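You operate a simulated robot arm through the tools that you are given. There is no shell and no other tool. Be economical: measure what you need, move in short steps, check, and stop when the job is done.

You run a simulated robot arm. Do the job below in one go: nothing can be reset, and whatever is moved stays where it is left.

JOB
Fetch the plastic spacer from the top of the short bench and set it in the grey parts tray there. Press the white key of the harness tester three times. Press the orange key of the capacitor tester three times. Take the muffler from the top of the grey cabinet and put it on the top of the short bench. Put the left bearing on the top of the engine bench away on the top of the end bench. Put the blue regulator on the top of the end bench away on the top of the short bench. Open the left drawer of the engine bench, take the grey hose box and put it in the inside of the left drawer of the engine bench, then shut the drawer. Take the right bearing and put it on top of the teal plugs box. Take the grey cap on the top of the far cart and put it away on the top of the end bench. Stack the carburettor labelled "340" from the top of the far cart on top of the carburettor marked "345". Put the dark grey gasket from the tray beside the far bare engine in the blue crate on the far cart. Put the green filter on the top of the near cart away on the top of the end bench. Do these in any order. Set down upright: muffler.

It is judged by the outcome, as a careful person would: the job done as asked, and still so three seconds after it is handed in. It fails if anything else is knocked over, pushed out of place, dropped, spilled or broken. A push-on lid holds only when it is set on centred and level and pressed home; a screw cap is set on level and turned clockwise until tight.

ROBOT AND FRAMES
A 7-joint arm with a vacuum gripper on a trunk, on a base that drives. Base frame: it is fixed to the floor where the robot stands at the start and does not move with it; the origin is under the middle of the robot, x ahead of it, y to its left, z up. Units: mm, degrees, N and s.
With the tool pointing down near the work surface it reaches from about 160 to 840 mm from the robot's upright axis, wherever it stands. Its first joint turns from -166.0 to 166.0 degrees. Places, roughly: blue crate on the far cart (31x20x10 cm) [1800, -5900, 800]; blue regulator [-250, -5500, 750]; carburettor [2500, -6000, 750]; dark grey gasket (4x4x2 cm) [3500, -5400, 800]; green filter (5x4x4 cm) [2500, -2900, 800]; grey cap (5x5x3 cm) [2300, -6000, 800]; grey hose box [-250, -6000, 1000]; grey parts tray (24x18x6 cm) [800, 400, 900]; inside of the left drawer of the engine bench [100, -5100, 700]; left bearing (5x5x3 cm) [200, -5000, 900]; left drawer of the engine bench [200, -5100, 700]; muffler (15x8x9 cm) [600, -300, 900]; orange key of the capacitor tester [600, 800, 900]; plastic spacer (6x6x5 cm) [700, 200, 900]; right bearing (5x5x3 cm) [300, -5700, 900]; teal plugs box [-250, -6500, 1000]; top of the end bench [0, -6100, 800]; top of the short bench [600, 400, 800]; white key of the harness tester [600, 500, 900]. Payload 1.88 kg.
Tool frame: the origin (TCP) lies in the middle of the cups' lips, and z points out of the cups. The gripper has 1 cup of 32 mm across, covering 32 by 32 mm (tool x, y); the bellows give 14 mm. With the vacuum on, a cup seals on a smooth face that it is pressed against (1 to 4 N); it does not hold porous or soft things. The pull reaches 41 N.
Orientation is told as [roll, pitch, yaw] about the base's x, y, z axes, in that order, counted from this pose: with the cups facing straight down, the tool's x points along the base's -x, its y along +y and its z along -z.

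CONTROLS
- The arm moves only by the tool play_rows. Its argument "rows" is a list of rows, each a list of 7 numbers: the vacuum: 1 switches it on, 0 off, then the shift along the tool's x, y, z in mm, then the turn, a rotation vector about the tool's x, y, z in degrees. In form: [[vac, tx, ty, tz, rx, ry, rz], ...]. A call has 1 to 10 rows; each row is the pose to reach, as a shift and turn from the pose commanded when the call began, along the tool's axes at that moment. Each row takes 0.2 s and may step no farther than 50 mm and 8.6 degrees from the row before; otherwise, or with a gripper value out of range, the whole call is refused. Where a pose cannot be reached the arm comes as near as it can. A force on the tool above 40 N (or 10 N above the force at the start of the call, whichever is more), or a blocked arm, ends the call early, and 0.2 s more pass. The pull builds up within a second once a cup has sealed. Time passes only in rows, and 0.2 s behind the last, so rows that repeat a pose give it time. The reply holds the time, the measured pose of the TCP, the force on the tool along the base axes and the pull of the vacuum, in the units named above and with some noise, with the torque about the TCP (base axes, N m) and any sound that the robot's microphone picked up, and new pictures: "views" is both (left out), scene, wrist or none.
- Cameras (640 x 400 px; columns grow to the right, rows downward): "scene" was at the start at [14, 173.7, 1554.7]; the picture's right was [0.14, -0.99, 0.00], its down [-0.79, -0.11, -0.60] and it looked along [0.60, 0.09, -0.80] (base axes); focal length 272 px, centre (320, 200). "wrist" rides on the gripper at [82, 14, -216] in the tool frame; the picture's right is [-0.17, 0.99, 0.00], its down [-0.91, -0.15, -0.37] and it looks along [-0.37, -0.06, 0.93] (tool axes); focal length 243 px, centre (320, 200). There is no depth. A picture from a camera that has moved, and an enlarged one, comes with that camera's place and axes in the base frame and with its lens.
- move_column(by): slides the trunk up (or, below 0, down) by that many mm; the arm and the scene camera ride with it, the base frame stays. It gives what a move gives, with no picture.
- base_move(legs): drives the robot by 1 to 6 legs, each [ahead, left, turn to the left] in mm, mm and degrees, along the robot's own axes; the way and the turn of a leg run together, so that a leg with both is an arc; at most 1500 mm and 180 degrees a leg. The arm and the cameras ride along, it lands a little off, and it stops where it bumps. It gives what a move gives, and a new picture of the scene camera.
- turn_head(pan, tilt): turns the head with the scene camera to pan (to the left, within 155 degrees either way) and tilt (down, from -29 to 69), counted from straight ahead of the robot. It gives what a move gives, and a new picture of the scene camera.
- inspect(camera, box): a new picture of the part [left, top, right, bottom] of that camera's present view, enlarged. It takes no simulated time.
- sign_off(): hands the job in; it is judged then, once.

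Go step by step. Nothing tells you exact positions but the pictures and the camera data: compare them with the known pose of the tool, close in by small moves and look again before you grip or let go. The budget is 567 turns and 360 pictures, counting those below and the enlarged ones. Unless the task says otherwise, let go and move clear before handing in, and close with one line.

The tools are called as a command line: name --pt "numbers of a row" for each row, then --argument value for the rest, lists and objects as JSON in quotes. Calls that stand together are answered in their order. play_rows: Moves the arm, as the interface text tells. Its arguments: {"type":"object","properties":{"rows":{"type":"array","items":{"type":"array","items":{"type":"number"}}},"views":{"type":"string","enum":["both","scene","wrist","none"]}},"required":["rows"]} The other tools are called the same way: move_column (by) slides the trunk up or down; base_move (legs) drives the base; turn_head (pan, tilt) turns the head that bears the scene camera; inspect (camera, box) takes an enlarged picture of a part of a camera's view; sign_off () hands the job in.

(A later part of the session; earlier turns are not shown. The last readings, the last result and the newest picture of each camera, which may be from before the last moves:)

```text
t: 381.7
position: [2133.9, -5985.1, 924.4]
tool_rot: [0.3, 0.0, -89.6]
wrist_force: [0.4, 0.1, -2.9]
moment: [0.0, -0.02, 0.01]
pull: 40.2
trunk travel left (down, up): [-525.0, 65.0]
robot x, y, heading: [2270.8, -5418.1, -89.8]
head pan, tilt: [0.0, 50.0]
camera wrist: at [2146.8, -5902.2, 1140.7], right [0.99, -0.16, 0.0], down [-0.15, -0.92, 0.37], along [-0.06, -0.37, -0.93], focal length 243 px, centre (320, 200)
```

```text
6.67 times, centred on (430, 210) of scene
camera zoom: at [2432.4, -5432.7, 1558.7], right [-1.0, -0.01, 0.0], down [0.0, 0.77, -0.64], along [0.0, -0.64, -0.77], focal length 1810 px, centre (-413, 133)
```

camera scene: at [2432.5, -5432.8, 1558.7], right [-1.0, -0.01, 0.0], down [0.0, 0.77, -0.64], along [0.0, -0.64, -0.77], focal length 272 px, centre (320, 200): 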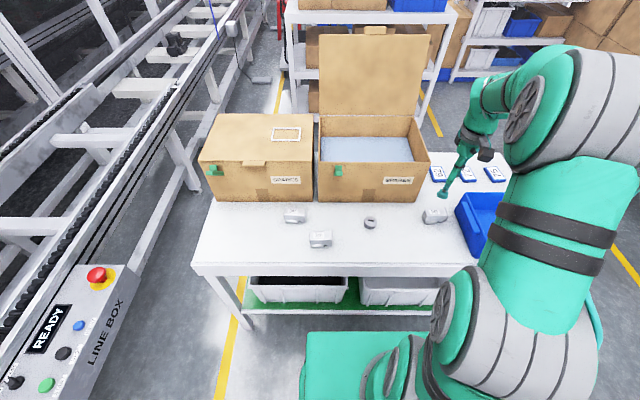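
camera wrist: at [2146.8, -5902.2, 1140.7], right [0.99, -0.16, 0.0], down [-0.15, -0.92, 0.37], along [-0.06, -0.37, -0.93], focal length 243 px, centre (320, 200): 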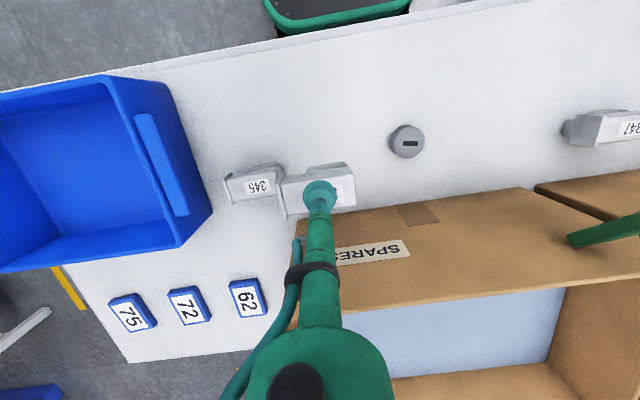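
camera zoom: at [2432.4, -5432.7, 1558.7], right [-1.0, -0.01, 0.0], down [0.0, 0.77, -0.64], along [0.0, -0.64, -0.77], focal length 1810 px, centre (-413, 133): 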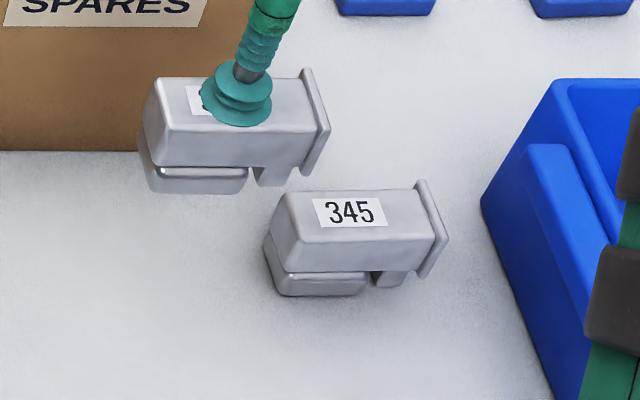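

The carburettor stands on a bowl and a small foot, and the flange rises a few mm. I align 340 over 345 with a slight bias away from the flange and a 3° yaw correction.

play_rows --pt "1 -2 -15 0 0 0 -1" --pt "1 -4 -32 0 0 0 -2" --pt "1 -6 -50 0 0 0 -3" --pt "1 -8 -68 0 0 0 -3" --pt "1 -10 -82 0 0 0 -3" --pt "1 -10 -89 0 0 0 -3" --pt "1 -10 -89 20 0 0 -3" --pt "1 -10 -89 30 0 0 -3" --pt "1 -10 -89 30 0 0 -3" --views "both"

inspect --camera "scene" --box '[400, 180, 480, 240]'

inspect --camera "wrist" --box '[260, 140, 380, 230]'

```text
t: 383.7
position: [2045.5, -5995.5, 895.7]
tool_rot: [0.3, -0.1, -86.7]
wrist_force: [-0.6, 0.8, -2.1]
moment: [0.0, 0.0, -0.05]
pull: 40.2
trunk travel left (down, up): [-525.0, 65.0]
robot x, y, heading: [2266.6, -5411.6, -89.8]
head pan, tilt: [0.0, 50.0]
camera scene: at [2432.5, -5432.8, 1558.7], right [-1.0, -0.01, 0.0], down [0.0, 0.77, -0.64], along [0.0, -0.64, -0.77], focal length 272 px, centre (320, 200)
camera wrist: at [2053.3, -5912.7, 1111.0], right [0.99, -0.11, 0.0], down [-0.1, -0.92, 0.37], along [-0.04, -0.37, -0.93], focal length 243 px, centre (320, 200)
```

scene: 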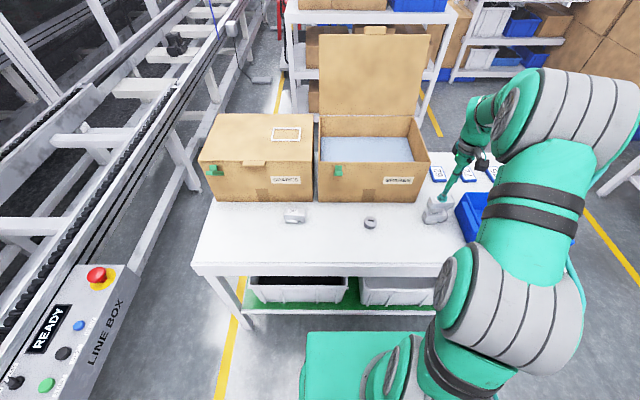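
wrist: 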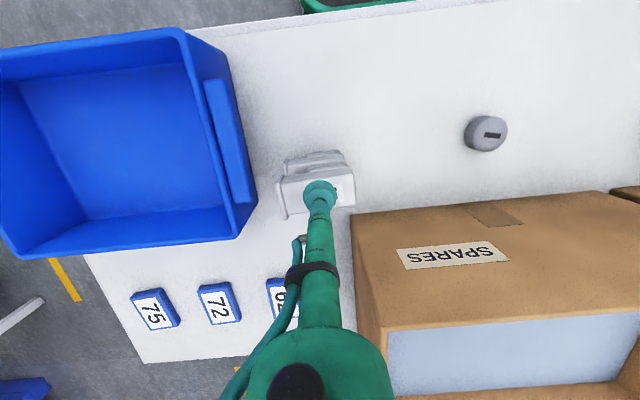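

```text
6.67 times, centred on (440, 210) of scene
camera zoom: at [2432.5, -5432.8, 1558.7], right [-1.0, -0.01, 0.0], down [0.0, 0.77, -0.64], along [0.0, -0.64, -0.77], focal length 1810 px, centre (-480, 133)
```

zoom: 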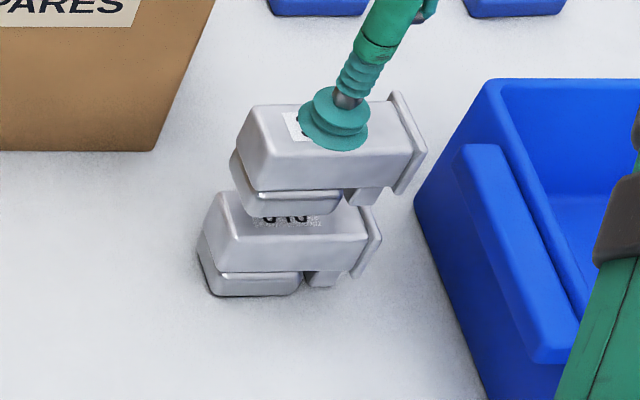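

```text
4.44 times, centred on (320, 185) of wrist
camera zoom: at [2053.3, -5912.7, 1111.0], right [0.99, -0.11, 0.0], down [-0.1, -0.92, 0.37], along [-0.04, -0.37, -0.93], focal length 1078 px, centre (320, 267)
```

zoom: 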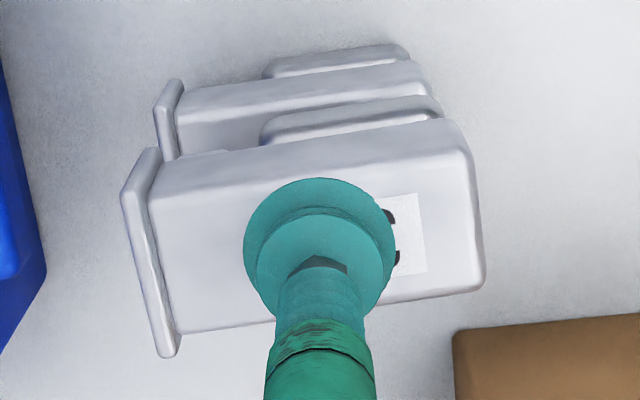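

Alignment looks right (340 is about 4 mm off toward +x, as intended). I lower in small steps.

play_rows --pt "1 0 0 4 0 0 0" --pt "1 0 0 8 0 0 0" --pt "1 0 0 12 0 0 0" --views "none"

play_rows --pt "1 0 0 3 0 0 0" --pt "1 0 0 6 0 0 0" --views "none"

```text
t: 384.5
position: [2045.0, -5996.1, 884.8]
tool_rot: [0.4, 0.0, -86.7]
wrist_force: [0.5, 0.5, -1.6]
moment: [0.02, -0.04, -0.01]
pull: 40.3
trunk travel left (down, up): [-525.0, 65.0]
robot x, y, heading: [2271.4, -5413.5, -89.5]
head pan, tilt: [0.0, 50.0]
```

```text
t: 385.1
position: [2044.6, -5996.0, 879.4]
tool_rot: [0.3, -0.2, -86.7]
wrist_force: [-0.4, 2.2, 5.4]
moment: [0.08, 0.04, 0.03]
pull: 40.8
trunk travel left (down, up): [-525.0, 65.0]
robot x, y, heading: [2266.2, -5418.2, -89.9]
head pan, tilt: [0.0, 50.0]
```

inspect --camera "scene" --box '[400, 180, 480, 240]'

inspect --camera "wrist" --box '[260, 140, 380, 230]'

```text
6.67 times, centred on (440, 210) of scene
camera zoom: at [2432.6, -5432.1, 1558.8], right [-1.0, -0.01, 0.0], down [0.0, 0.77, -0.64], along [0.0, -0.64, -0.77], focal length 1810 px, centre (-480, 133)
```

zoom: 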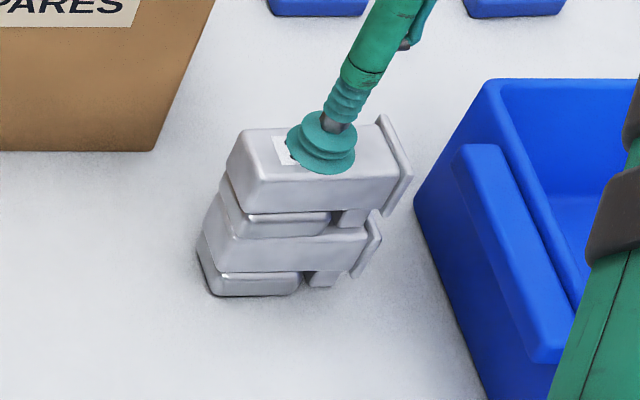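

```text
4.44 times, centred on (320, 185) of wrist
camera zoom: at [2053.5, -5911.8, 1093.9], right [0.99, -0.11, 0.0], down [-0.1, -0.92, 0.38], along [-0.04, -0.37, -0.93], focal length 1078 px, centre (320, 267)
```

zoom: 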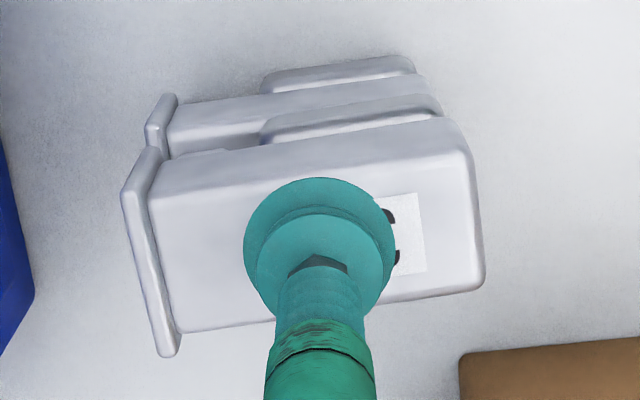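

It sits level on 345. I settle it lightly, release and rise.

play_rows --pt "1 0 0 1 0 0 0" --pt "1 0 0 1 0 0 0" --pt "0 0 0 0 0 0 0" --pt "0 0 0 0 0 0 0" --pt "0 0 0 0 0 0 0" --pt "0 0 0 -3 0 0 0" --pt "0 0 0 -10 0 0 0" --pt "0 0 0 -40 0 0 0" --pt "0 0 0 -80 0 0 0" --views "both"

inspect --camera "scene" --box '[400, 180, 480, 240]'

```text
t: 387.1
position: [2044.0, -5996.3, 957.2]
tool_rot: [0.3, 0.0, -86.7]
wrist_force: [-0.5, 0.1, 0.3]
moment: [0.0, 0.02, -0.02]
pull: 0.1
trunk travel left (down, up): [-525.0, 65.0]
robot x, y, heading: [2269.1, -5412.8, -89.7]
head pan, tilt: [0.0, 50.0]
camera scene: at [2432.5, -5432.7, 1558.6], right [-1.0, -0.01, 0.0], down [0.0, 0.77, -0.64], along [0.0, -0.64, -0.77], focal length 272 px, centre (320, 200)
camera wrist: at [2052.6, -5912.6, 1172.8], right [0.99, -0.11, 0.0], down [-0.1, -0.92, 0.37], along [-0.04, -0.37, -0.93], focal length 243 px, centre (320, 200)
```

scene: 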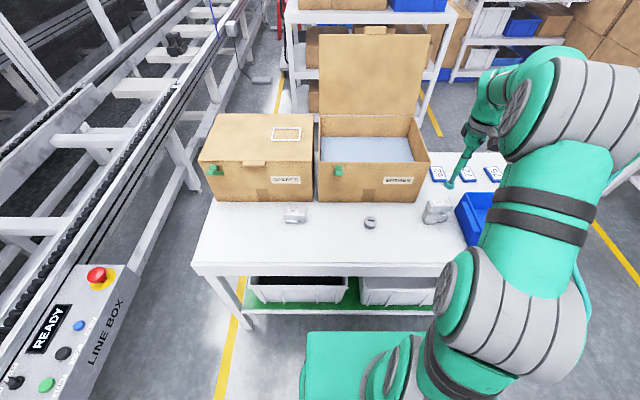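
wrist: 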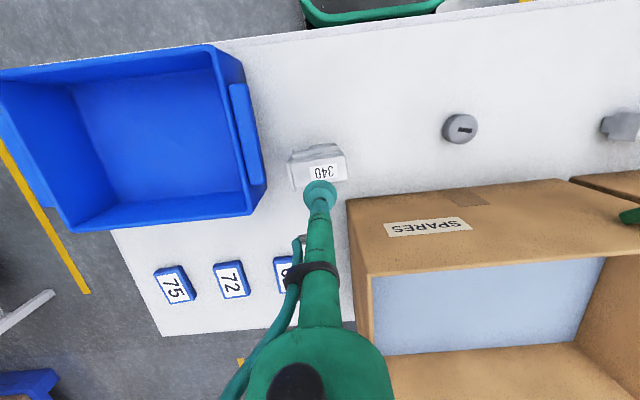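

```text
6.67 times, centred on (440, 210) of scene
camera zoom: at [2432.5, -5432.7, 1558.6], right [-1.0, -0.01, 0.0], down [0.0, 0.77, -0.64], along [0.0, -0.64, -0.77], focal length 1810 px, centre (-480, 133)
```

zoom: 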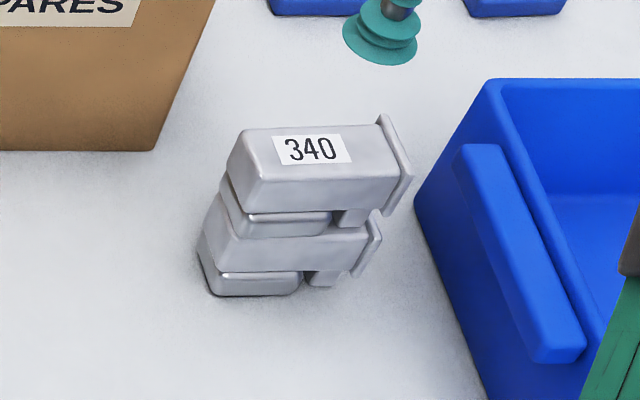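

340 is stacked on 345. Now I retract and look at the conveyor tray with the gaskets.

play_rows --pt "0 25 20 -30 0 0 1" --pt "0 55 45 -55 0 0 2" --pt "0 80 80 -75 0 0 3" --pt "0 105 115 -90 0 0 3" --pt "0 130 150 -100 0 0 3" --pt "0 150 190 -100 0 0 3" --pt "0 166 225 -100 0 0 3" --views "none"

turn_head --pan 80 --tilt 30

```text
t: 388.7
position: [2261.7, -5814.7, 1059.4]
tool_rot: [0.1, 0.1, -89.8]
wrist_force: [-0.1, -0.6, 0.4]
moment: [-0.02, 0.0, 0.04]
pull: 0.1
trunk travel left (down, up): [-525.0, 65.0]
robot x, y, heading: [2270.3, -5417.4, -89.7]
head pan, tilt: [0.0, 50.0]
```

```text
t: 390.2
position: [2260.6, -5816.7, 1059.7]
tool_rot: [0.3, 0.0, -89.6]
wrist_force: [0.1, 0.2, 0.4]
moment: [0.03, -0.03, -0.01]
pull: 0.0
trunk travel left (down, up): [-525.0, 65.0]
robot x, y, heading: [2264.3, -5416.4, -89.7]
head pan, tilt: [80.0, 30.0]
camera scene: at [2521.3, -5370.9, 1588.2], right [-0.17, -0.99, 0.0], down [-0.49, 0.08, -0.87], along [0.85, -0.15, -0.5], focal length 272 px, centre (320, 200)
```

scene: 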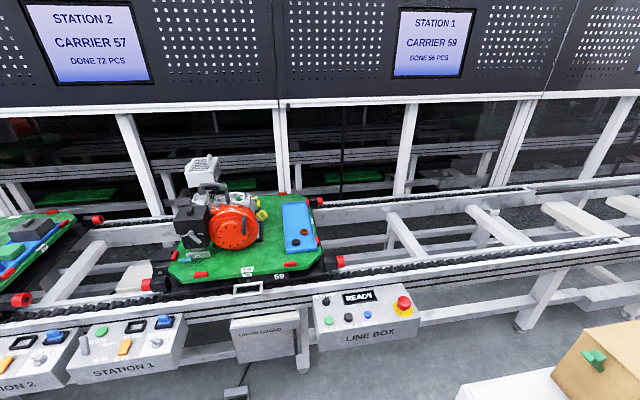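

inspect --camera "scene" --box '[140, 150, 440, 360]'

inspect --camera "scene" --box '[260, 190, 340, 260]'

```text
1.90 times, centred on (290, 255) of scene
camera zoom: at [2521.3, -5370.9, 1588.2], right [-0.17, -0.99, 0.0], down [-0.49, 0.08, -0.87], along [0.85, -0.15, -0.5], focal length 517 px, centre (377, 95)
```

zoom: 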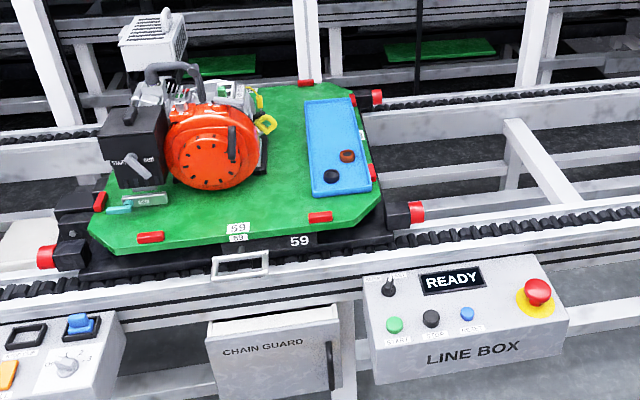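

```text
5.71 times, centred on (300, 225) of scene
camera zoom: at [2521.3, -5370.9, 1588.2], right [-0.17, -0.99, 0.0], down [-0.49, 0.08, -0.87], along [0.85, -0.15, -0.5], focal length 1552 px, centre (434, 57)
```

zoom: 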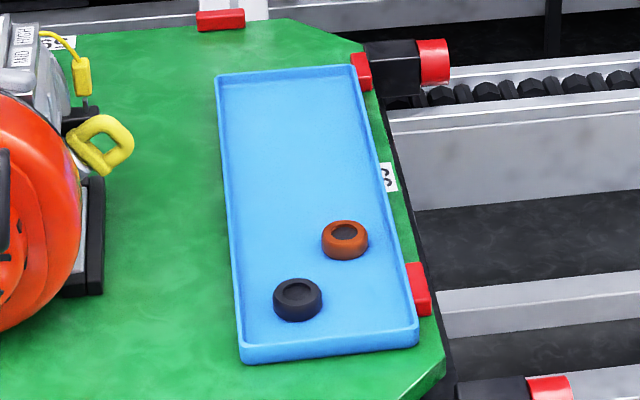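

The dark gasket is at about [3434,-5423,855]. I turn to face the conveyor and approach.

base_move --legs '[[-100, 0, 0], [0, 0, 89.7], [430, 0, 0], [0, -105, 0]]'

turn_head --pan 0 --tilt 50

```text
t: 398.3
position: [3104.5, -5389.3, 1060.3]
tool_rot: [0.3, -0.1, 2.6]
wrist_force: [0.8, -0.2, -0.5]
moment: [-0.02, 0.0, 0.01]
pull: 0.0
trunk travel left (down, up): [-525.0, 65.0]
robot x, y, heading: [2706.8, -5399.5, 2.7]
head pan, tilt: [80.0, 30.0]
camera scene: at [2648.9, -5149.0, 1588.2], right [0.99, -0.13, 0.0], down [-0.06, -0.5, -0.87], along [0.11, 0.86, -0.5], focal length 272 px, centre (320, 200)
```

scene: 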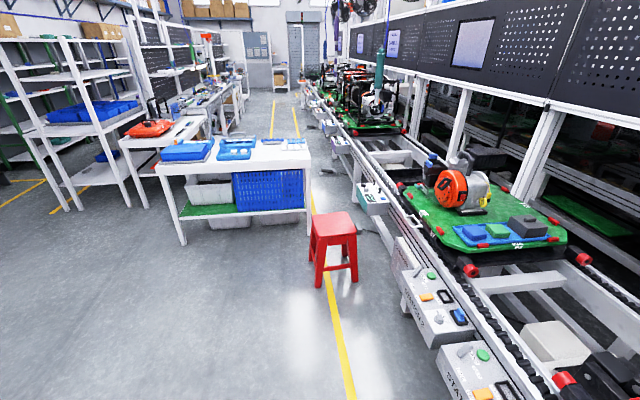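

```text
t: 399.8
position: [3104.7, -5389.6, 1060.4]
tool_rot: [0.3, 0.1, 2.6]
wrist_force: [0.0, 0.1, -0.9]
moment: [0.01, -0.01, -0.03]
pull: 0.0
trunk travel left (down, up): [-525.0, 65.0]
robot x, y, heading: [2702.8, -5400.3, 2.8]
head pan, tilt: [0.0, 50.0]
camera scene: at [2714.2, -5235.1, 1558.7], right [0.05, -1.0, 0.0], down [-0.77, -0.04, -0.64], along [0.64, 0.03, -0.77], focal length 272 px, centre (320, 200)
```

scene: 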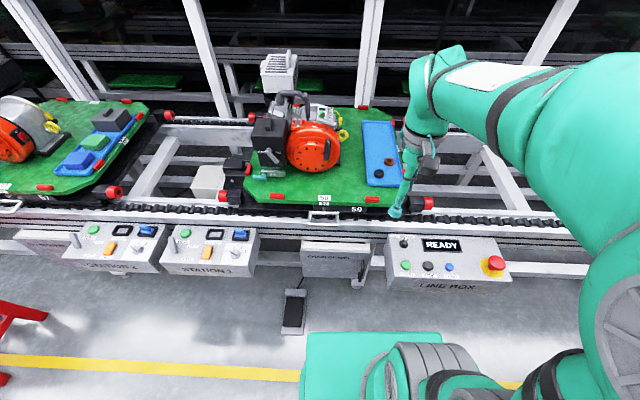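

play_rows --pt "0 -42 -5 0 0 0 0" --pt "0 -84 -10 0 0 0 0" --pt "0 -126 -15 0 0 0 0" --pt "0 -168 -20 0 0 0 0" --pt "0 -210 -25 0 0 0 0" --pt "0 -252 -30 15 0 0 0" --pt "0 -290 -35 40 0 0 0" --pt "0 -307 -35 70 0 0 0" --views "wrist"

inspect --camera "wrist" --box '[250, 110, 390, 220]'

```text
t: 401.6
position: [3413.9, -5411.6, 989.5]
tool_rot: [0.2, -0.1, 2.6]
wrist_force: [1.3, 0.3, -0.8]
moment: [0.03, 0.0, -0.01]
pull: 0.0
trunk travel left (down, up): [-525.0, 65.0]
robot x, y, heading: [2706.5, -5401.0, 2.6]
head pan, tilt: [0.0, 50.0]
camera wrist: at [3331.4, -5401.2, 1205.4], right [0.12, 0.99, 0.0], down [0.92, -0.11, 0.38], along [0.37, -0.04, -0.93], focal length 243 px, centre (320, 200)
```

wrist: 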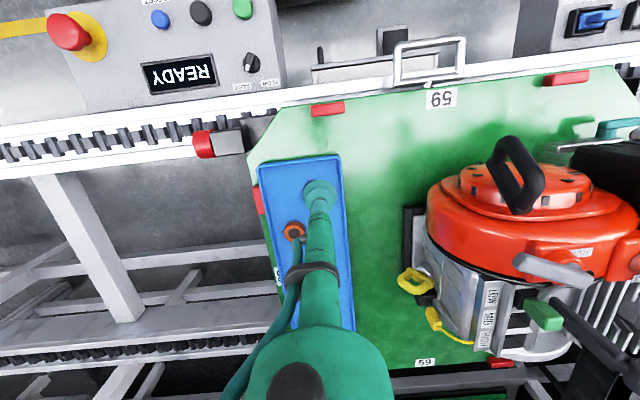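

```text
3.64 times, centred on (320, 165) of wrist
camera zoom: at [3331.4, -5401.2, 1205.4], right [0.12, 0.99, 0.0], down [0.92, -0.11, 0.38], along [0.37, -0.04, -0.93], focal length 882 px, centre (320, 327)
```

zoom: 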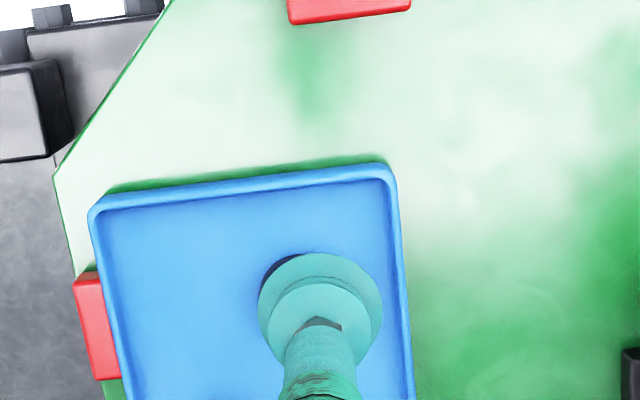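

play_rows --pt "0 -15 0 25 0 0 0" --pt "0 -25 0 55 0 0 0" --views "wrist"

inspect --camera "wrist" --box '[250, 110, 390, 220]'

```text
t: 402.2
position: [3439.1, -5410.4, 935.6]
tool_rot: [0.3, 0.0, 2.6]
wrist_force: [0.1, 0.2, 1.2]
moment: [0.0, 0.03, -0.01]
pull: 0.0
trunk travel left (down, up): [-525.0, 65.0]
robot x, y, heading: [2708.7, -5396.0, 2.7]
head pan, tilt: [0.0, 50.0]
camera wrist: at [3356.4, -5400.2, 1150.2], right [0.12, 0.99, 0.0], down [0.92, -0.11, 0.37], along [0.37, -0.04, -0.93], focal length 243 px, centre (320, 200)
```

wrist: 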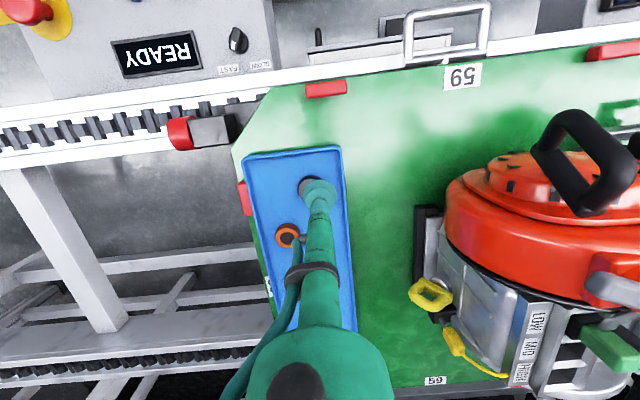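

```text
3.64 times, centred on (320, 165) of wrist
camera zoom: at [3356.4, -5400.2, 1150.2], right [0.12, 0.99, 0.0], down [0.92, -0.11, 0.37], along [0.37, -0.04, -0.93], focal length 882 px, centre (320, 327)
```

zoom: 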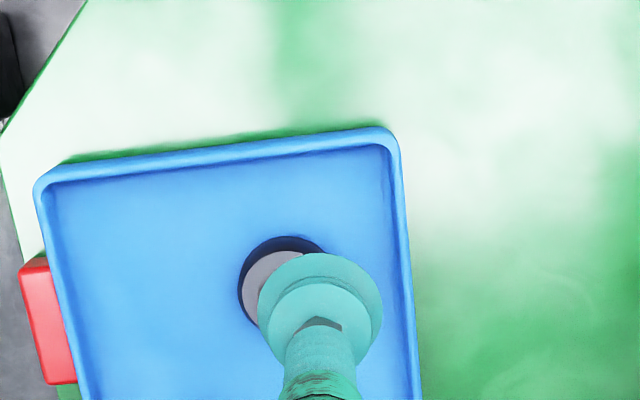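

play_rows --pt "0 -20 -12.5 15 0 0 0" --pt "0 -20 -12.5 45 0 0 0" --views "wrist"

inspect --camera "wrist" --box '[270, 140, 370, 220]'

```text
t: 402.8
position: [3459.1, -5421.6, 890.4]
tool_rot: [0.2, 0.1, 2.6]
wrist_force: [0.3, -0.2, -0.2]
moment: [0.03, -0.03, -0.01]
pull: 0.0
trunk travel left (down, up): [-525.0, 65.0]
robot x, y, heading: [2708.5, -5398.8, 2.7]
head pan, tilt: [0.0, 50.0]
camera wrist: at [3377.3, -5411.9, 1105.2], right [0.12, 0.99, 0.0], down [0.92, -0.11, 0.37], along [0.37, -0.04, -0.93], focal length 243 px, centre (320, 200)
```

wrist: 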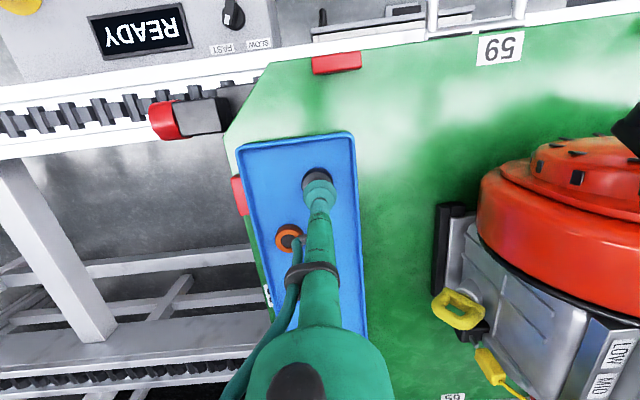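

```text
5.00 times, centred on (320, 180) of wrist
camera zoom: at [3377.3, -5411.9, 1105.2], right [0.12, 0.99, 0.0], down [0.92, -0.11, 0.37], along [0.37, -0.04, -0.93], focal length 1213 px, centre (320, 300)
```

zoom: 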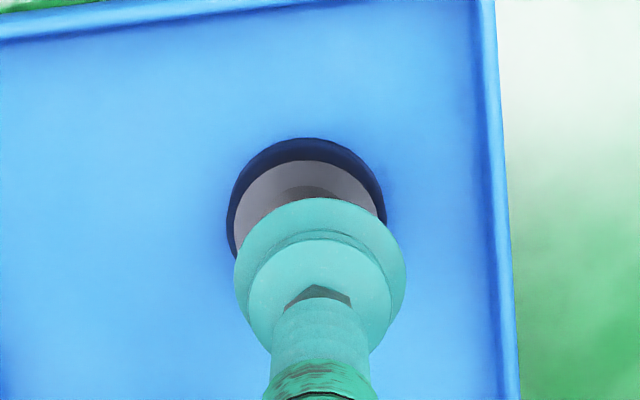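

play_rows --pt "0 -2.7 -3.3 12 0 0 0" --pt "0 -2.7 -3.3 25 0 0 0" --pt "0 -2.7 -3.3 30 0 0 0" --views "none"

inspect --camera "wrist" --box '[270, 140, 370, 220]'

```text
t: 403.6
position: [3461.0, -5423.9, 860.2]
tool_rot: [0.2, 0.0, 2.6]
wrist_force: [-0.2, -0.2, -1.0]
moment: [0.03, 0.01, -0.02]
pull: 0.1
trunk travel left (down, up): [-525.0, 65.0]
robot x, y, heading: [2702.8, -5397.5, 2.9]
head pan, tilt: [0.0, 50.0]
```

```text
5.00 times, centred on (320, 180) of wrist
camera zoom: at [3379.1, -5414.3, 1075.2], right [0.12, 0.99, 0.0], down [0.92, -0.11, 0.37], along [0.37, -0.04, -0.93], focal length 1213 px, centre (320, 300)
```

zoom: 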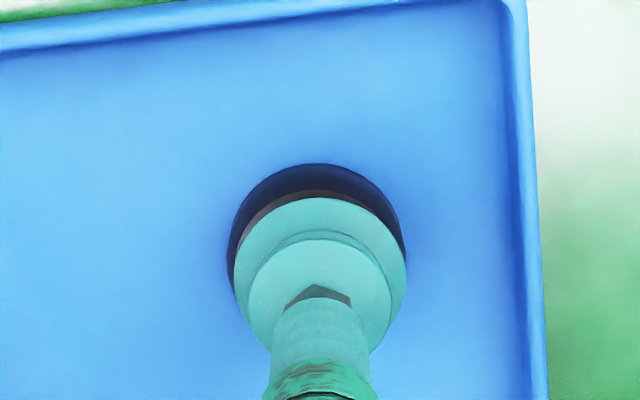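

play_rows --pt "1 0 0 3 0 0 0" --pt "1 0 0 6 0 0 0" --pt "1 0 0 9 0 0 0" --pt "1 0 0 9 0 0 0" --views "none"

```text
t: 404.6
position: [3460.7, -5424.2, 851.2]
tool_rot: [0.2, -0.1, 2.7]
wrist_force: [0.2, 0.2, -1.1]
moment: [0.01, -0.01, 0.01]
pull: 0.0
trunk travel left (down, up): [-525.0, 65.0]
robot x, y, heading: [2703.4, -5396.8, 2.8]
head pan, tilt: [0.0, 50.0]
```

play_rows --pt "1 0 0 2 0 0 0" --pt "1 0 0 4 0 0 0" --pt "1 0 0 6 0 0 0" --pt "1 0 0 6 0 0 0" --views "none"

inspect --camera "wrist" --box '[270, 140, 370, 220]'

```text
t: 405.6
position: [3461.6, -5422.8, 844.6]
tool_rot: [0.2, 0.1, 2.5]
wrist_force: [-0.4, 0.6, -0.9]
moment: [0.02, -0.01, 0.03]
pull: 0.0
trunk travel left (down, up): [-525.0, 65.0]
robot x, y, heading: [2703.7, -5402.3, 2.6]
head pan, tilt: [0.0, 50.0]
```

```text
5.00 times, centred on (320, 180) of wrist
camera zoom: at [3379.1, -5413.9, 1059.5], right [0.12, 0.99, 0.0], down [0.92, -0.11, 0.37], along [0.37, -0.04, -0.93], focal length 1213 px, centre (320, 300)
```

zoom: 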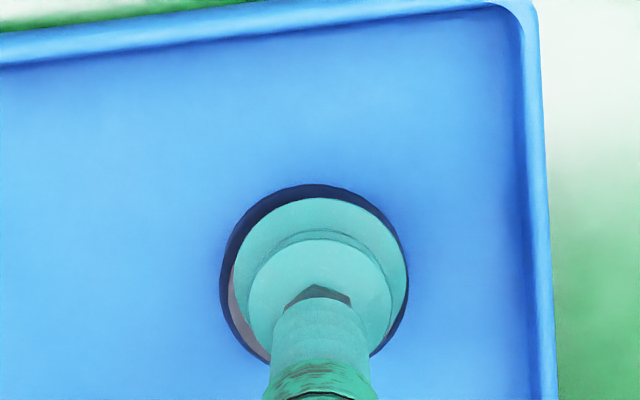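

play_rows --pt "1 -1.3 -1.2 0 0 0 0" --pt "1 -1.3 -1.2 2 0 0 0" --pt "1 -1.3 -1.2 4 0 0 0" --pt "1 -1.3 -1.2 4 0 0 0" --views "none"

```text
t: 406.6
position: [3462.8, -5425.7, 840.2]
tool_rot: [0.3, 0.0, 2.6]
wrist_force: [-1.1, 0.5, 0.4]
moment: [0.0, -0.02, 0.0]
pull: 40.6
trunk travel left (down, up): [-525.0, 65.0]
robot x, y, heading: [2706.7, -5396.8, 2.8]
head pan, tilt: [0.0, 50.0]
```

Sealed (40 N). I lift slowly and retract.

play_rows --pt "1 0 0 -4 0 0 0" --pt "1 0 0 -12 0 0 0" --pt "1 0 0 -25 0 0 0" --pt "1 0 0 -45 0 0 0" --pt "1 0 0 -70 0 0 0" --pt "1 5 0 -95 0 0 0" --pt "1 20 0 -120 0 0 0" --pt "1 40 0 -145 0 0 0" --pt "1 65 0 -165 0 0 0" --pt "1 90 0 -180 0 0 0" --views "wrist"

```text
t: 408.8
position: [3373.2, -5431.7, 1020.1]
tool_rot: [0.1, 0.0, 2.6]
wrist_force: [0.6, -0.5, -0.6]
moment: [-0.01, -0.02, 0.01]
pull: 41.2
trunk travel left (down, up): [-525.0, 65.0]
robot x, y, heading: [2709.7, -5399.1, 2.5]
head pan, tilt: [0.0, 50.0]
camera wrist: at [3290.9, -5422.1, 1235.1], right [0.12, 0.99, 0.0], down [0.92, -0.11, 0.37], along [0.37, -0.04, -0.93], focal length 243 px, centre (320, 200)
```

wrist: 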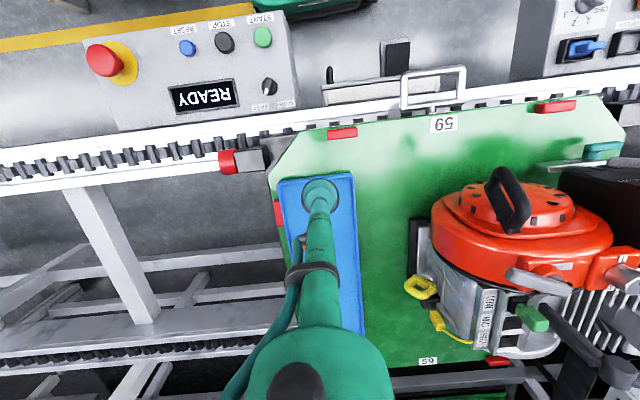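

play_rows --pt "1 15 0 0 0 0 0" --pt "1 40 0 0 0 0 0" --pt "1 68 0 -5 0 0 0" --pt "1 98 0 -10 0 0 0" --pt "1 128 0 -15 0 0 0" --pt "1 158 0 -20 0 0 0" --pt "1 188 0 -25 0 0 0" --pt "1 218 0 -25 0 0 0" --pt "1 245 0 -25 0 0 0" --pt "1 260 0 -25 0 0 0" --views "none"

base_move --legs '[[-800, 50, 0], [0, 0, -92.6]]'

```text
t: 411.0
position: [3111.2, -5442.1, 1045.2]
tool_rot: [0.2, -0.1, 2.8]
wrist_force: [-0.1, 0.1, -0.4]
moment: [0.0, -0.01, 0.01]
pull: 40.7
trunk travel left (down, up): [-525.0, 65.0]
robot x, y, heading: [2704.0, -5400.0, 2.5]
head pan, tilt: [0.0, 50.0]
```

```text
t: 419.2
position: [1855.8, -5797.3, 1044.2]
tool_rot: [0.3, -0.1, -88.2]
wrist_force: [-0.1, 0.2, -0.3]
moment: [-0.02, 0.0, 0.0]
pull: 40.5
trunk travel left (down, up): [-525.0, 65.0]
robot x, y, heading: [1902.0, -5388.9, -88.2]
head pan, tilt: [0.0, 50.0]
camera scene: at [2069.8, -5402.8, 1558.7], right [-1.0, -0.03, 0.0], down [-0.02, 0.77, -0.64], along [0.02, -0.64, -0.77], focal length 272 px, centre (320, 200)
```

scene: 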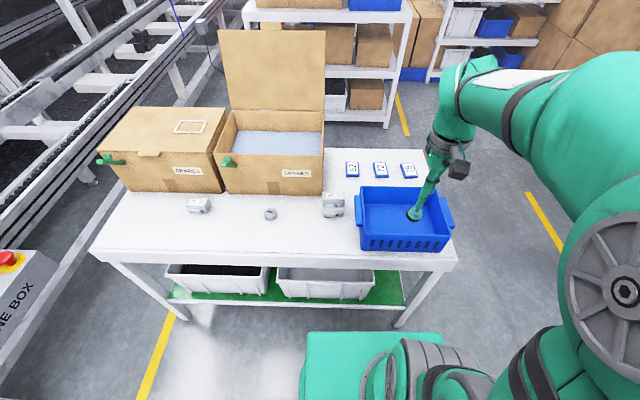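

play_rows --pt "1 -20 -10 0 0 0 0" --pt "1 -45 -22 0 0 0 0" --pt "1 -70 -34 0 0 0 0" --pt "1 -95 -46 0 0 0 0" --pt "1 -116 -57 10 0 0 0" --pt "1 -116 -57 40 0 0 0" --pt "1 -116 -57 75 0 0 0" --pt "1 -116 -57 110 0 0 0" --views "wrist"

```text
t: 421.0
position: [1803.4, -5915.9, 934.2]
tool_rot: [0.3, -0.1, -88.3]
wrist_force: [0.0, 1.1, 0.1]
moment: [-0.04, 0.0, 0.03]
pull: 41.0
trunk travel left (down, up): [-525.0, 65.0]
robot x, y, heading: [1905.6, -5387.7, -88.1]
head pan, tilt: [0.0, 50.0]
camera wrist: at [1814.0, -5832.3, 1150.1], right [0.99, -0.14, 0.0], down [-0.13, -0.92, 0.38], along [-0.05, -0.37, -0.93], focal length 243 px, centre (320, 200)
```

wrist: 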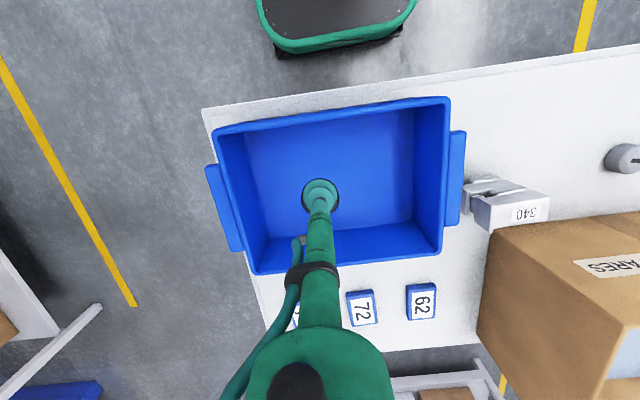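

Centred over the crate. I lower to its floor.

play_rows --pt "1 0 0 30 0 0 0" --pt "1 0 0 60 0 0 0" --pt "1 0 0 85 0 0 0" --pt "1 0 0 100 0 0 0" --pt "1 0 0 108 0 0 0" --pt "1 0 0 112 0 0 0" --views "none"

```text
t: 422.4
position: [1801.8, -5915.9, 823.5]
tool_rot: [0.3, 0.1, -88.3]
wrist_force: [-0.3, 0.4, -1.2]
moment: [-0.04, 0.03, 0.0]
pull: 40.7
trunk travel left (down, up): [-525.0, 65.0]
robot x, y, heading: [1906.7, -5388.0, -88.2]
head pan, tilt: [0.0, 50.0]
```

play_rows --pt "1 0 0 4 0 0 0" --pt "1 0 0 8 0 0 0" --pt "1 0 0 12 0 0 0" --views "none"

```text
t: 423.2
position: [1802.7, -5916.4, 810.0]
tool_rot: [0.2, 0.0, -88.3]
wrist_force: [-1.2, -0.2, 0.3]
moment: [0.01, 0.04, 0.0]
pull: 40.6
trunk travel left (down, up): [-525.0, 65.0]
robot x, y, heading: [1902.7, -5389.3, -88.3]
head pan, tilt: [0.0, 50.0]
```

play_rows --pt "1 0 0 3 0 0 0" --pt "1 0 0 6 0 0 0" --pt "1 0 0 8 0 0 0" --views "none"

```text
t: 424.0
position: [1802.5, -5917.0, 805.0]
tool_rot: [0.2, -0.3, -88.1]
wrist_force: [-2.2, 5.3, 19.2]
moment: [-0.09, 0.09, -0.02]
pull: 40.9
trunk travel left (down, up): [-525.0, 65.0]
robot x, y, heading: [1903.2, -5391.0, -88.4]
head pan, tilt: [0.0, 50.0]
```

Touching down. I release and rise.

play_rows --pt "1 0 0 -2 0 0 0" --pt "0 0 0 -2 0 0 0" --pt "0 0 0 -2 0 0 0" --pt "0 0 0 -2 0 0 0" --pt "0 0 0 -8 0 0 0" --pt "0 0 0 -40 0 0 0" --pt "0 0 0 -85 0 0 0" --pt "0 0 0 -130 0 0 0" --pt "0 0 0 -175 0 0 0" --views "wrist"

```text
t: 426.0
position: [1803.7, -5913.5, 982.0]
tool_rot: [0.3, 0.0, -88.2]
wrist_force: [0.3, 1.0, 0.5]
moment: [-0.02, 0.02, 0.01]
pull: 0.0
trunk travel left (down, up): [-525.0, 65.0]
robot x, y, heading: [1904.0, -5392.9, -88.3]
head pan, tilt: [0.0, 50.0]
camera wrist: at [1814.5, -5831.4, 1196.5], right [0.99, -0.14, 0.0], down [-0.13, -0.92, 0.37], along [-0.05, -0.37, -0.93], focal length 243 px, centre (320, 200)
```

wrist: 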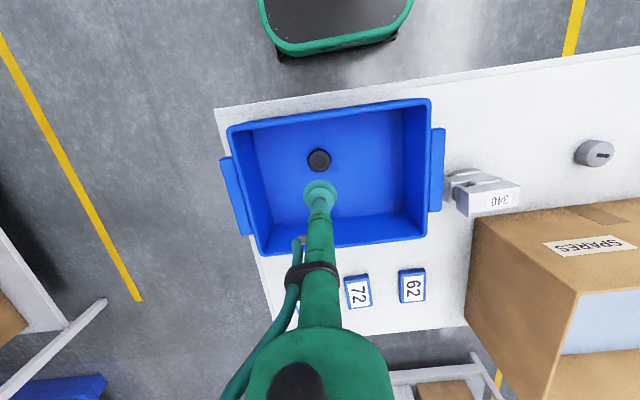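

The gasket is in the crate. Next the grey cap at about [2232,-5960].

play_rows --pt "0 -6 43 -20 0 0 0" --pt "0 -12 86 -20 0 0 0" --pt "0 -18 129 -20 0 0 0" --pt "0 -24 172 -20 0 0 0" --pt "0 -30 215 -20 0 0 0" --pt "0 -36 258 -20 0 0 0" --pt "0 -42 301 -20 0 0 0" --pt "0 -48 344 -20 0 0 0" --pt "0 -55 387 -5 0 0 0" --pt "0 -62 426 20 0 0 0" --views "wrist"

inspect --camera "wrist" --box '[250, 120, 390, 220]'

```text
t: 428.2
position: [2231.2, -5964.1, 959.7]
tool_rot: [0.3, -0.1, -88.3]
wrist_force: [-0.5, 0.3, -0.2]
moment: [0.04, -0.02, -0.02]
pull: 0.1
trunk travel left (down, up): [-525.0, 65.0]
robot x, y, heading: [1905.8, -5388.5, -88.3]
head pan, tilt: [0.0, 50.0]
camera wrist: at [2240.8, -5881.3, 1174.9], right [0.99, -0.14, 0.0], down [-0.13, -0.92, 0.38], along [-0.05, -0.37, -0.93], focal length 243 px, centre (320, 200)
```

wrist: 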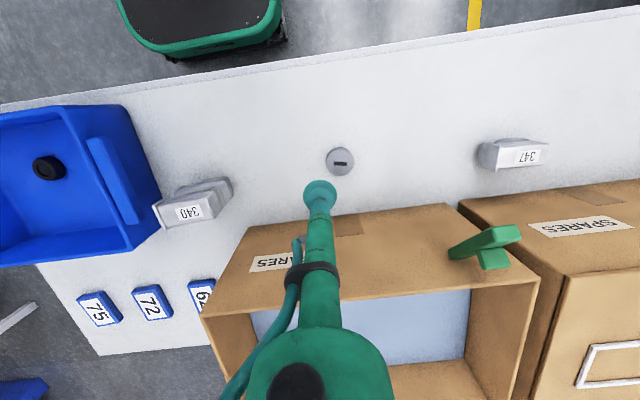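

```text
4.00 times, centred on (320, 170) of wrist
camera zoom: at [2240.8, -5881.3, 1174.9], right [0.99, -0.14, 0.0], down [-0.13, -0.92, 0.38], along [-0.05, -0.37, -0.93], focal length 970 px, centre (320, 320)
```

zoom: 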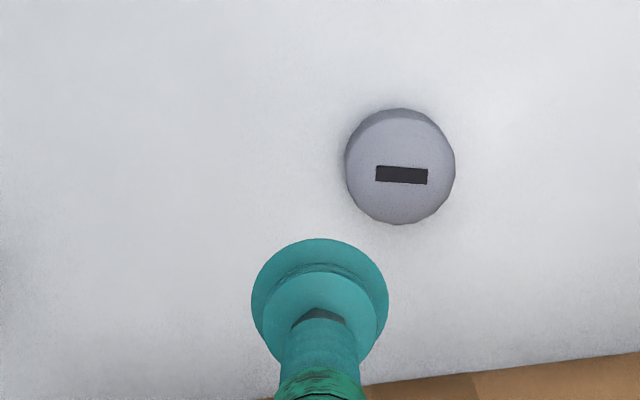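

play_rows --pt "0 -5 15 20 0 0 0" --pt "0 -9 28.5 50 0 0 0" --pt "0 -9 28.5 90 0 0 0" --pt "0 -9 28.5 115 0 0 0" --views "wrist"

inspect --camera "wrist" --box '[270, 140, 370, 220]'

```text
t: 429.2
position: [2260.9, -5970.4, 846.2]
tool_rot: [0.1, -0.1, -88.2]
wrist_force: [1.0, 1.2, -0.1]
moment: [0.02, 0.01, -0.01]
pull: 0.0
trunk travel left (down, up): [-525.0, 65.0]
robot x, y, heading: [1906.7, -5392.5, -88.4]
head pan, tilt: [0.0, 50.0]
camera wrist: at [2271.8, -5888.6, 1060.1], right [0.99, -0.14, 0.0], down [-0.13, -0.92, 0.37], along [-0.05, -0.37, -0.93], focal length 243 px, centre (320, 200)
```

wrist: 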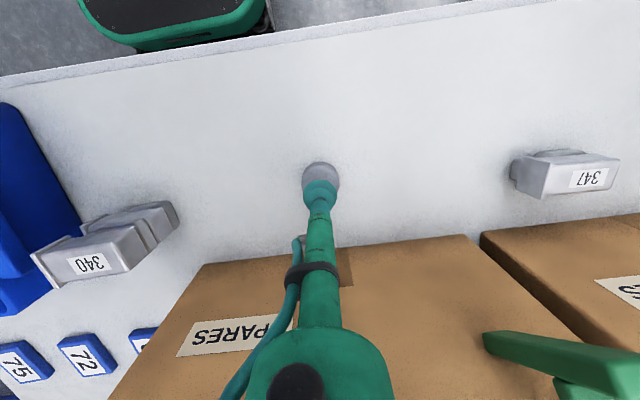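

```text
5.00 times, centred on (320, 180) of wrist
camera zoom: at [2271.8, -5888.6, 1060.1], right [0.99, -0.14, 0.0], down [-0.13, -0.92, 0.37], along [-0.05, -0.37, -0.93], focal length 1213 px, centre (320, 300)
```

zoom: 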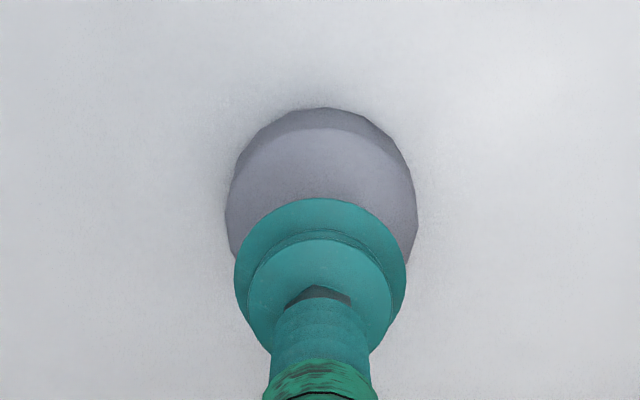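

play_rows --pt "0 0 0 20 0 0 0" --pt "1 0 0 28 0 0 0" --pt "1 0 0 32 0 0 0" --pt "1 0 0 35 0 0 0" --pt "1 0 0 37 0 0 0" --pt "1 0 0 37 0 0 0" --views "none"

```text
t: 430.6
position: [2258.5, -5971.8, 808.1]
tool_rot: [0.2, 0.0, -88.2]
wrist_force: [-0.7, -0.4, 0.4]
moment: [-0.03, -0.01, -0.01]
pull: 40.7
trunk travel left (down, up): [-525.0, 65.0]
robot x, y, heading: [1903.8, -5390.2, -88.1]
head pan, tilt: [0.0, 50.0]
```

Sealed. I lift, retract and carry the cap to the end bench.

play_rows --pt "1 0 0 -5 0 0 0" --pt "1 0 0 -25 0 0 0" --pt "1 0 0 -60 0 0 0" --pt "1 0 0 -100 0 0 0" --pt "1 15 -15 -140 0 0 0" --pt "1 40 -45 -165 0 0 0" --pt "1 65 -80 -180 0 0 0" --pt "1 90 -115 -200 0 0 0" --pt "1 115 -150 -220 0 0 0" --pt "1 140 -185 -235 0 0 0" --views "none"

play_rows --pt "1 10 -40 0 0 0 0" --pt "1 20 -80 0 0 0 0" --pt "1 30 -120 0 0 0 0" --pt "1 35 -155 0 0 0 0" --views "none"

base_move --legs '[[0, -950, 0], [0, 0, -91.7], [0, 700, 0]]'

```text
t: 432.8
position: [2070.8, -5836.1, 1042.3]
tool_rot: [0.2, 0.0, -88.3]
wrist_force: [-0.3, 0.0, -0.4]
moment: [-0.06, -0.01, 0.05]
pull: 40.1
trunk travel left (down, up): [-525.0, 65.0]
robot x, y, heading: [1904.8, -5388.8, -88.4]
head pan, tilt: [0.0, 50.0]
```

```text
t: 433.8
position: [1912.7, -5809.0, 1043.3]
tool_rot: [0.1, -0.1, -88.2]
wrist_force: [0.1, 0.1, -0.5]
moment: [-0.04, -0.01, 0.03]
pull: 40.7
trunk travel left (down, up): [-525.0, 65.0]
robot x, y, heading: [1901.8, -5389.1, -87.9]
head pan, tilt: [0.0, 50.0]
```

```text
t: 446.0
position: [560.2, -6130.4, 1044.0]
tool_rot: [0.3, -0.1, -178.7]
wrist_force: [0.6, 0.3, -0.8]
moment: [-0.02, 0.06, 0.05]
pull: 41.1
trunk travel left (down, up): [-525.0, 65.0]
robot x, y, heading: [979.9, -6122.7, -178.8]
head pan, tilt: [0.0, 50.0]
camera scene: at [965.8, -6290.5, 1558.7], right [-0.02, 1.0, 0.0], down [0.77, 0.02, -0.64], along [-0.64, -0.01, -0.77], focal length 272 px, centre (320, 200)
```

scene: 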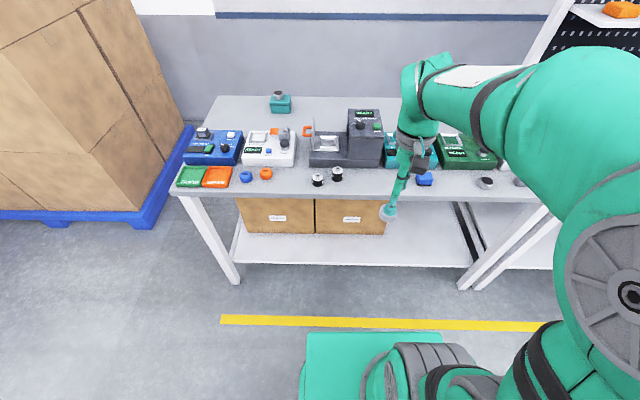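

play_rows --pt "1 -40 -8 0 0 0 0" --pt "1 -82 -15 0 0 0 0" --pt "1 -124 -23 0 0 0 0" --pt "1 -166 -31 0 0 0 0" --pt "1 -208 -39 0 0 0 0" --pt "1 -248 -46 10 0 0 0" --pt "1 -274 -51 40 0 0 0" --pt "1 -274 -51 80 0 0 0" --pt "1 -274 -51 120 0 0 0" --pt "1 -274 -51 145 0 0 0" --views "wrist"

```text
t: 448.2
position: [285.4, -6083.4, 896.8]
tool_rot: [0.1, 0.0, -178.6]
wrist_force: [0.3, 0.2, 0.1]
moment: [-0.03, 0.02, 0.03]
pull: 40.3
trunk travel left (down, up): [-525.0, 65.0]
robot x, y, heading: [975.3, -6127.6, -178.8]
head pan, tilt: [0.0, 50.0]
camera wrist: at [368.0, -6094.5, 1112.2], right [-0.14, -0.99, 0.0], down [-0.92, 0.13, 0.37], along [-0.37, 0.05, -0.93], focal length 243 px, centre (320, 200)
```

wrist: 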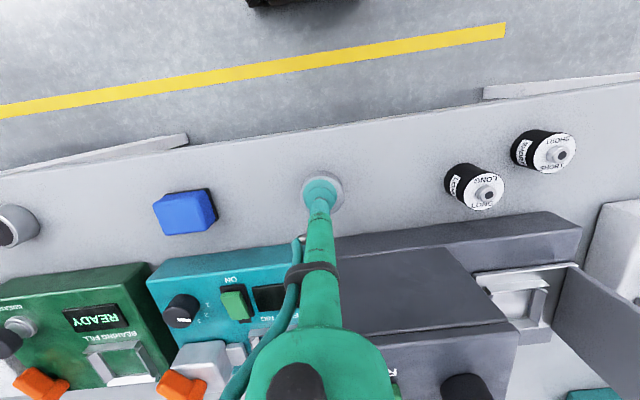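

play_rows --pt "1 0 0 12 0 0 0" --pt "1 0 0 22 0 0 0" --pt "1 0 0 26 0 0 0" --views "none"

play_rows --pt "1 0 0 2 0 0 0" --pt "1 0 0 4 0 0 0" --views "none"

```text
t: 449.0
position: [283.9, -6085.1, 875.1]
tool_rot: [0.2, -0.3, -178.7]
wrist_force: [4.0, 1.3, 17.2]
moment: [-0.06, 0.06, -0.03]
pull: 40.3
trunk travel left (down, up): [-525.0, 65.0]
robot x, y, heading: [975.6, -6124.7, -178.6]
head pan, tilt: [0.0, 50.0]
```

```text
t: 449.6
position: [282.8, -6085.7, 872.8]
tool_rot: [0.2, -0.5, -178.7]
wrist_force: [-1.0, 4.0, 29.7]
moment: [-0.01, 0.14, 0.0]
pull: 40.5
trunk travel left (down, up): [-525.0, 65.0]
robot x, y, heading: [978.5, -6126.4, -178.7]
head pan, tilt: [0.0, 50.0]
```

On the bench. I release and rise.

play_rows --pt "1 0 0 -4 0 0.5 0" --pt "0 0 0 -4 0 0.5 0" --pt "0 0 0 -4 0 0.5 0" --pt "0 0 0 -4 0 0.5 0" --pt "0 0 0 -12 0 0.5 0" --pt "0 0 0 -50 0 0.5 0" --pt "0 10 0 -95 0 0.5 0" --pt "0 30 0 -135 0 0.5 0" --pt "0 70 0 -155 0 0.5 0" --pt "0 115 0 -165 0 0.5 0" --views "wrist"

```text
t: 451.8
position: [401.5, -6082.9, 1032.1]
tool_rot: [0.3, 0.6, -178.8]
wrist_force: [0.4, -0.7, 0.0]
moment: [-0.02, -0.02, 0.04]
pull: 0.0
trunk travel left (down, up): [-525.0, 65.0]
robot x, y, heading: [976.8, -6128.1, -178.8]
head pan, tilt: [0.0, 50.0]
camera wrist: at [482.6, -6093.2, 1248.0], right [-0.14, -0.99, 0.0], down [-0.92, 0.13, 0.37], along [-0.36, 0.05, -0.93], focal length 243 px, centre (320, 200)
```

wrist: 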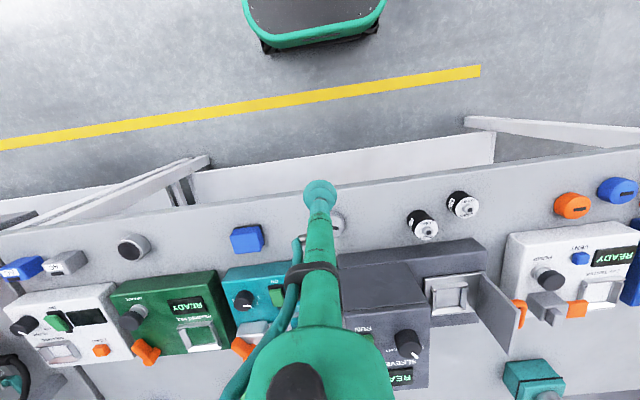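

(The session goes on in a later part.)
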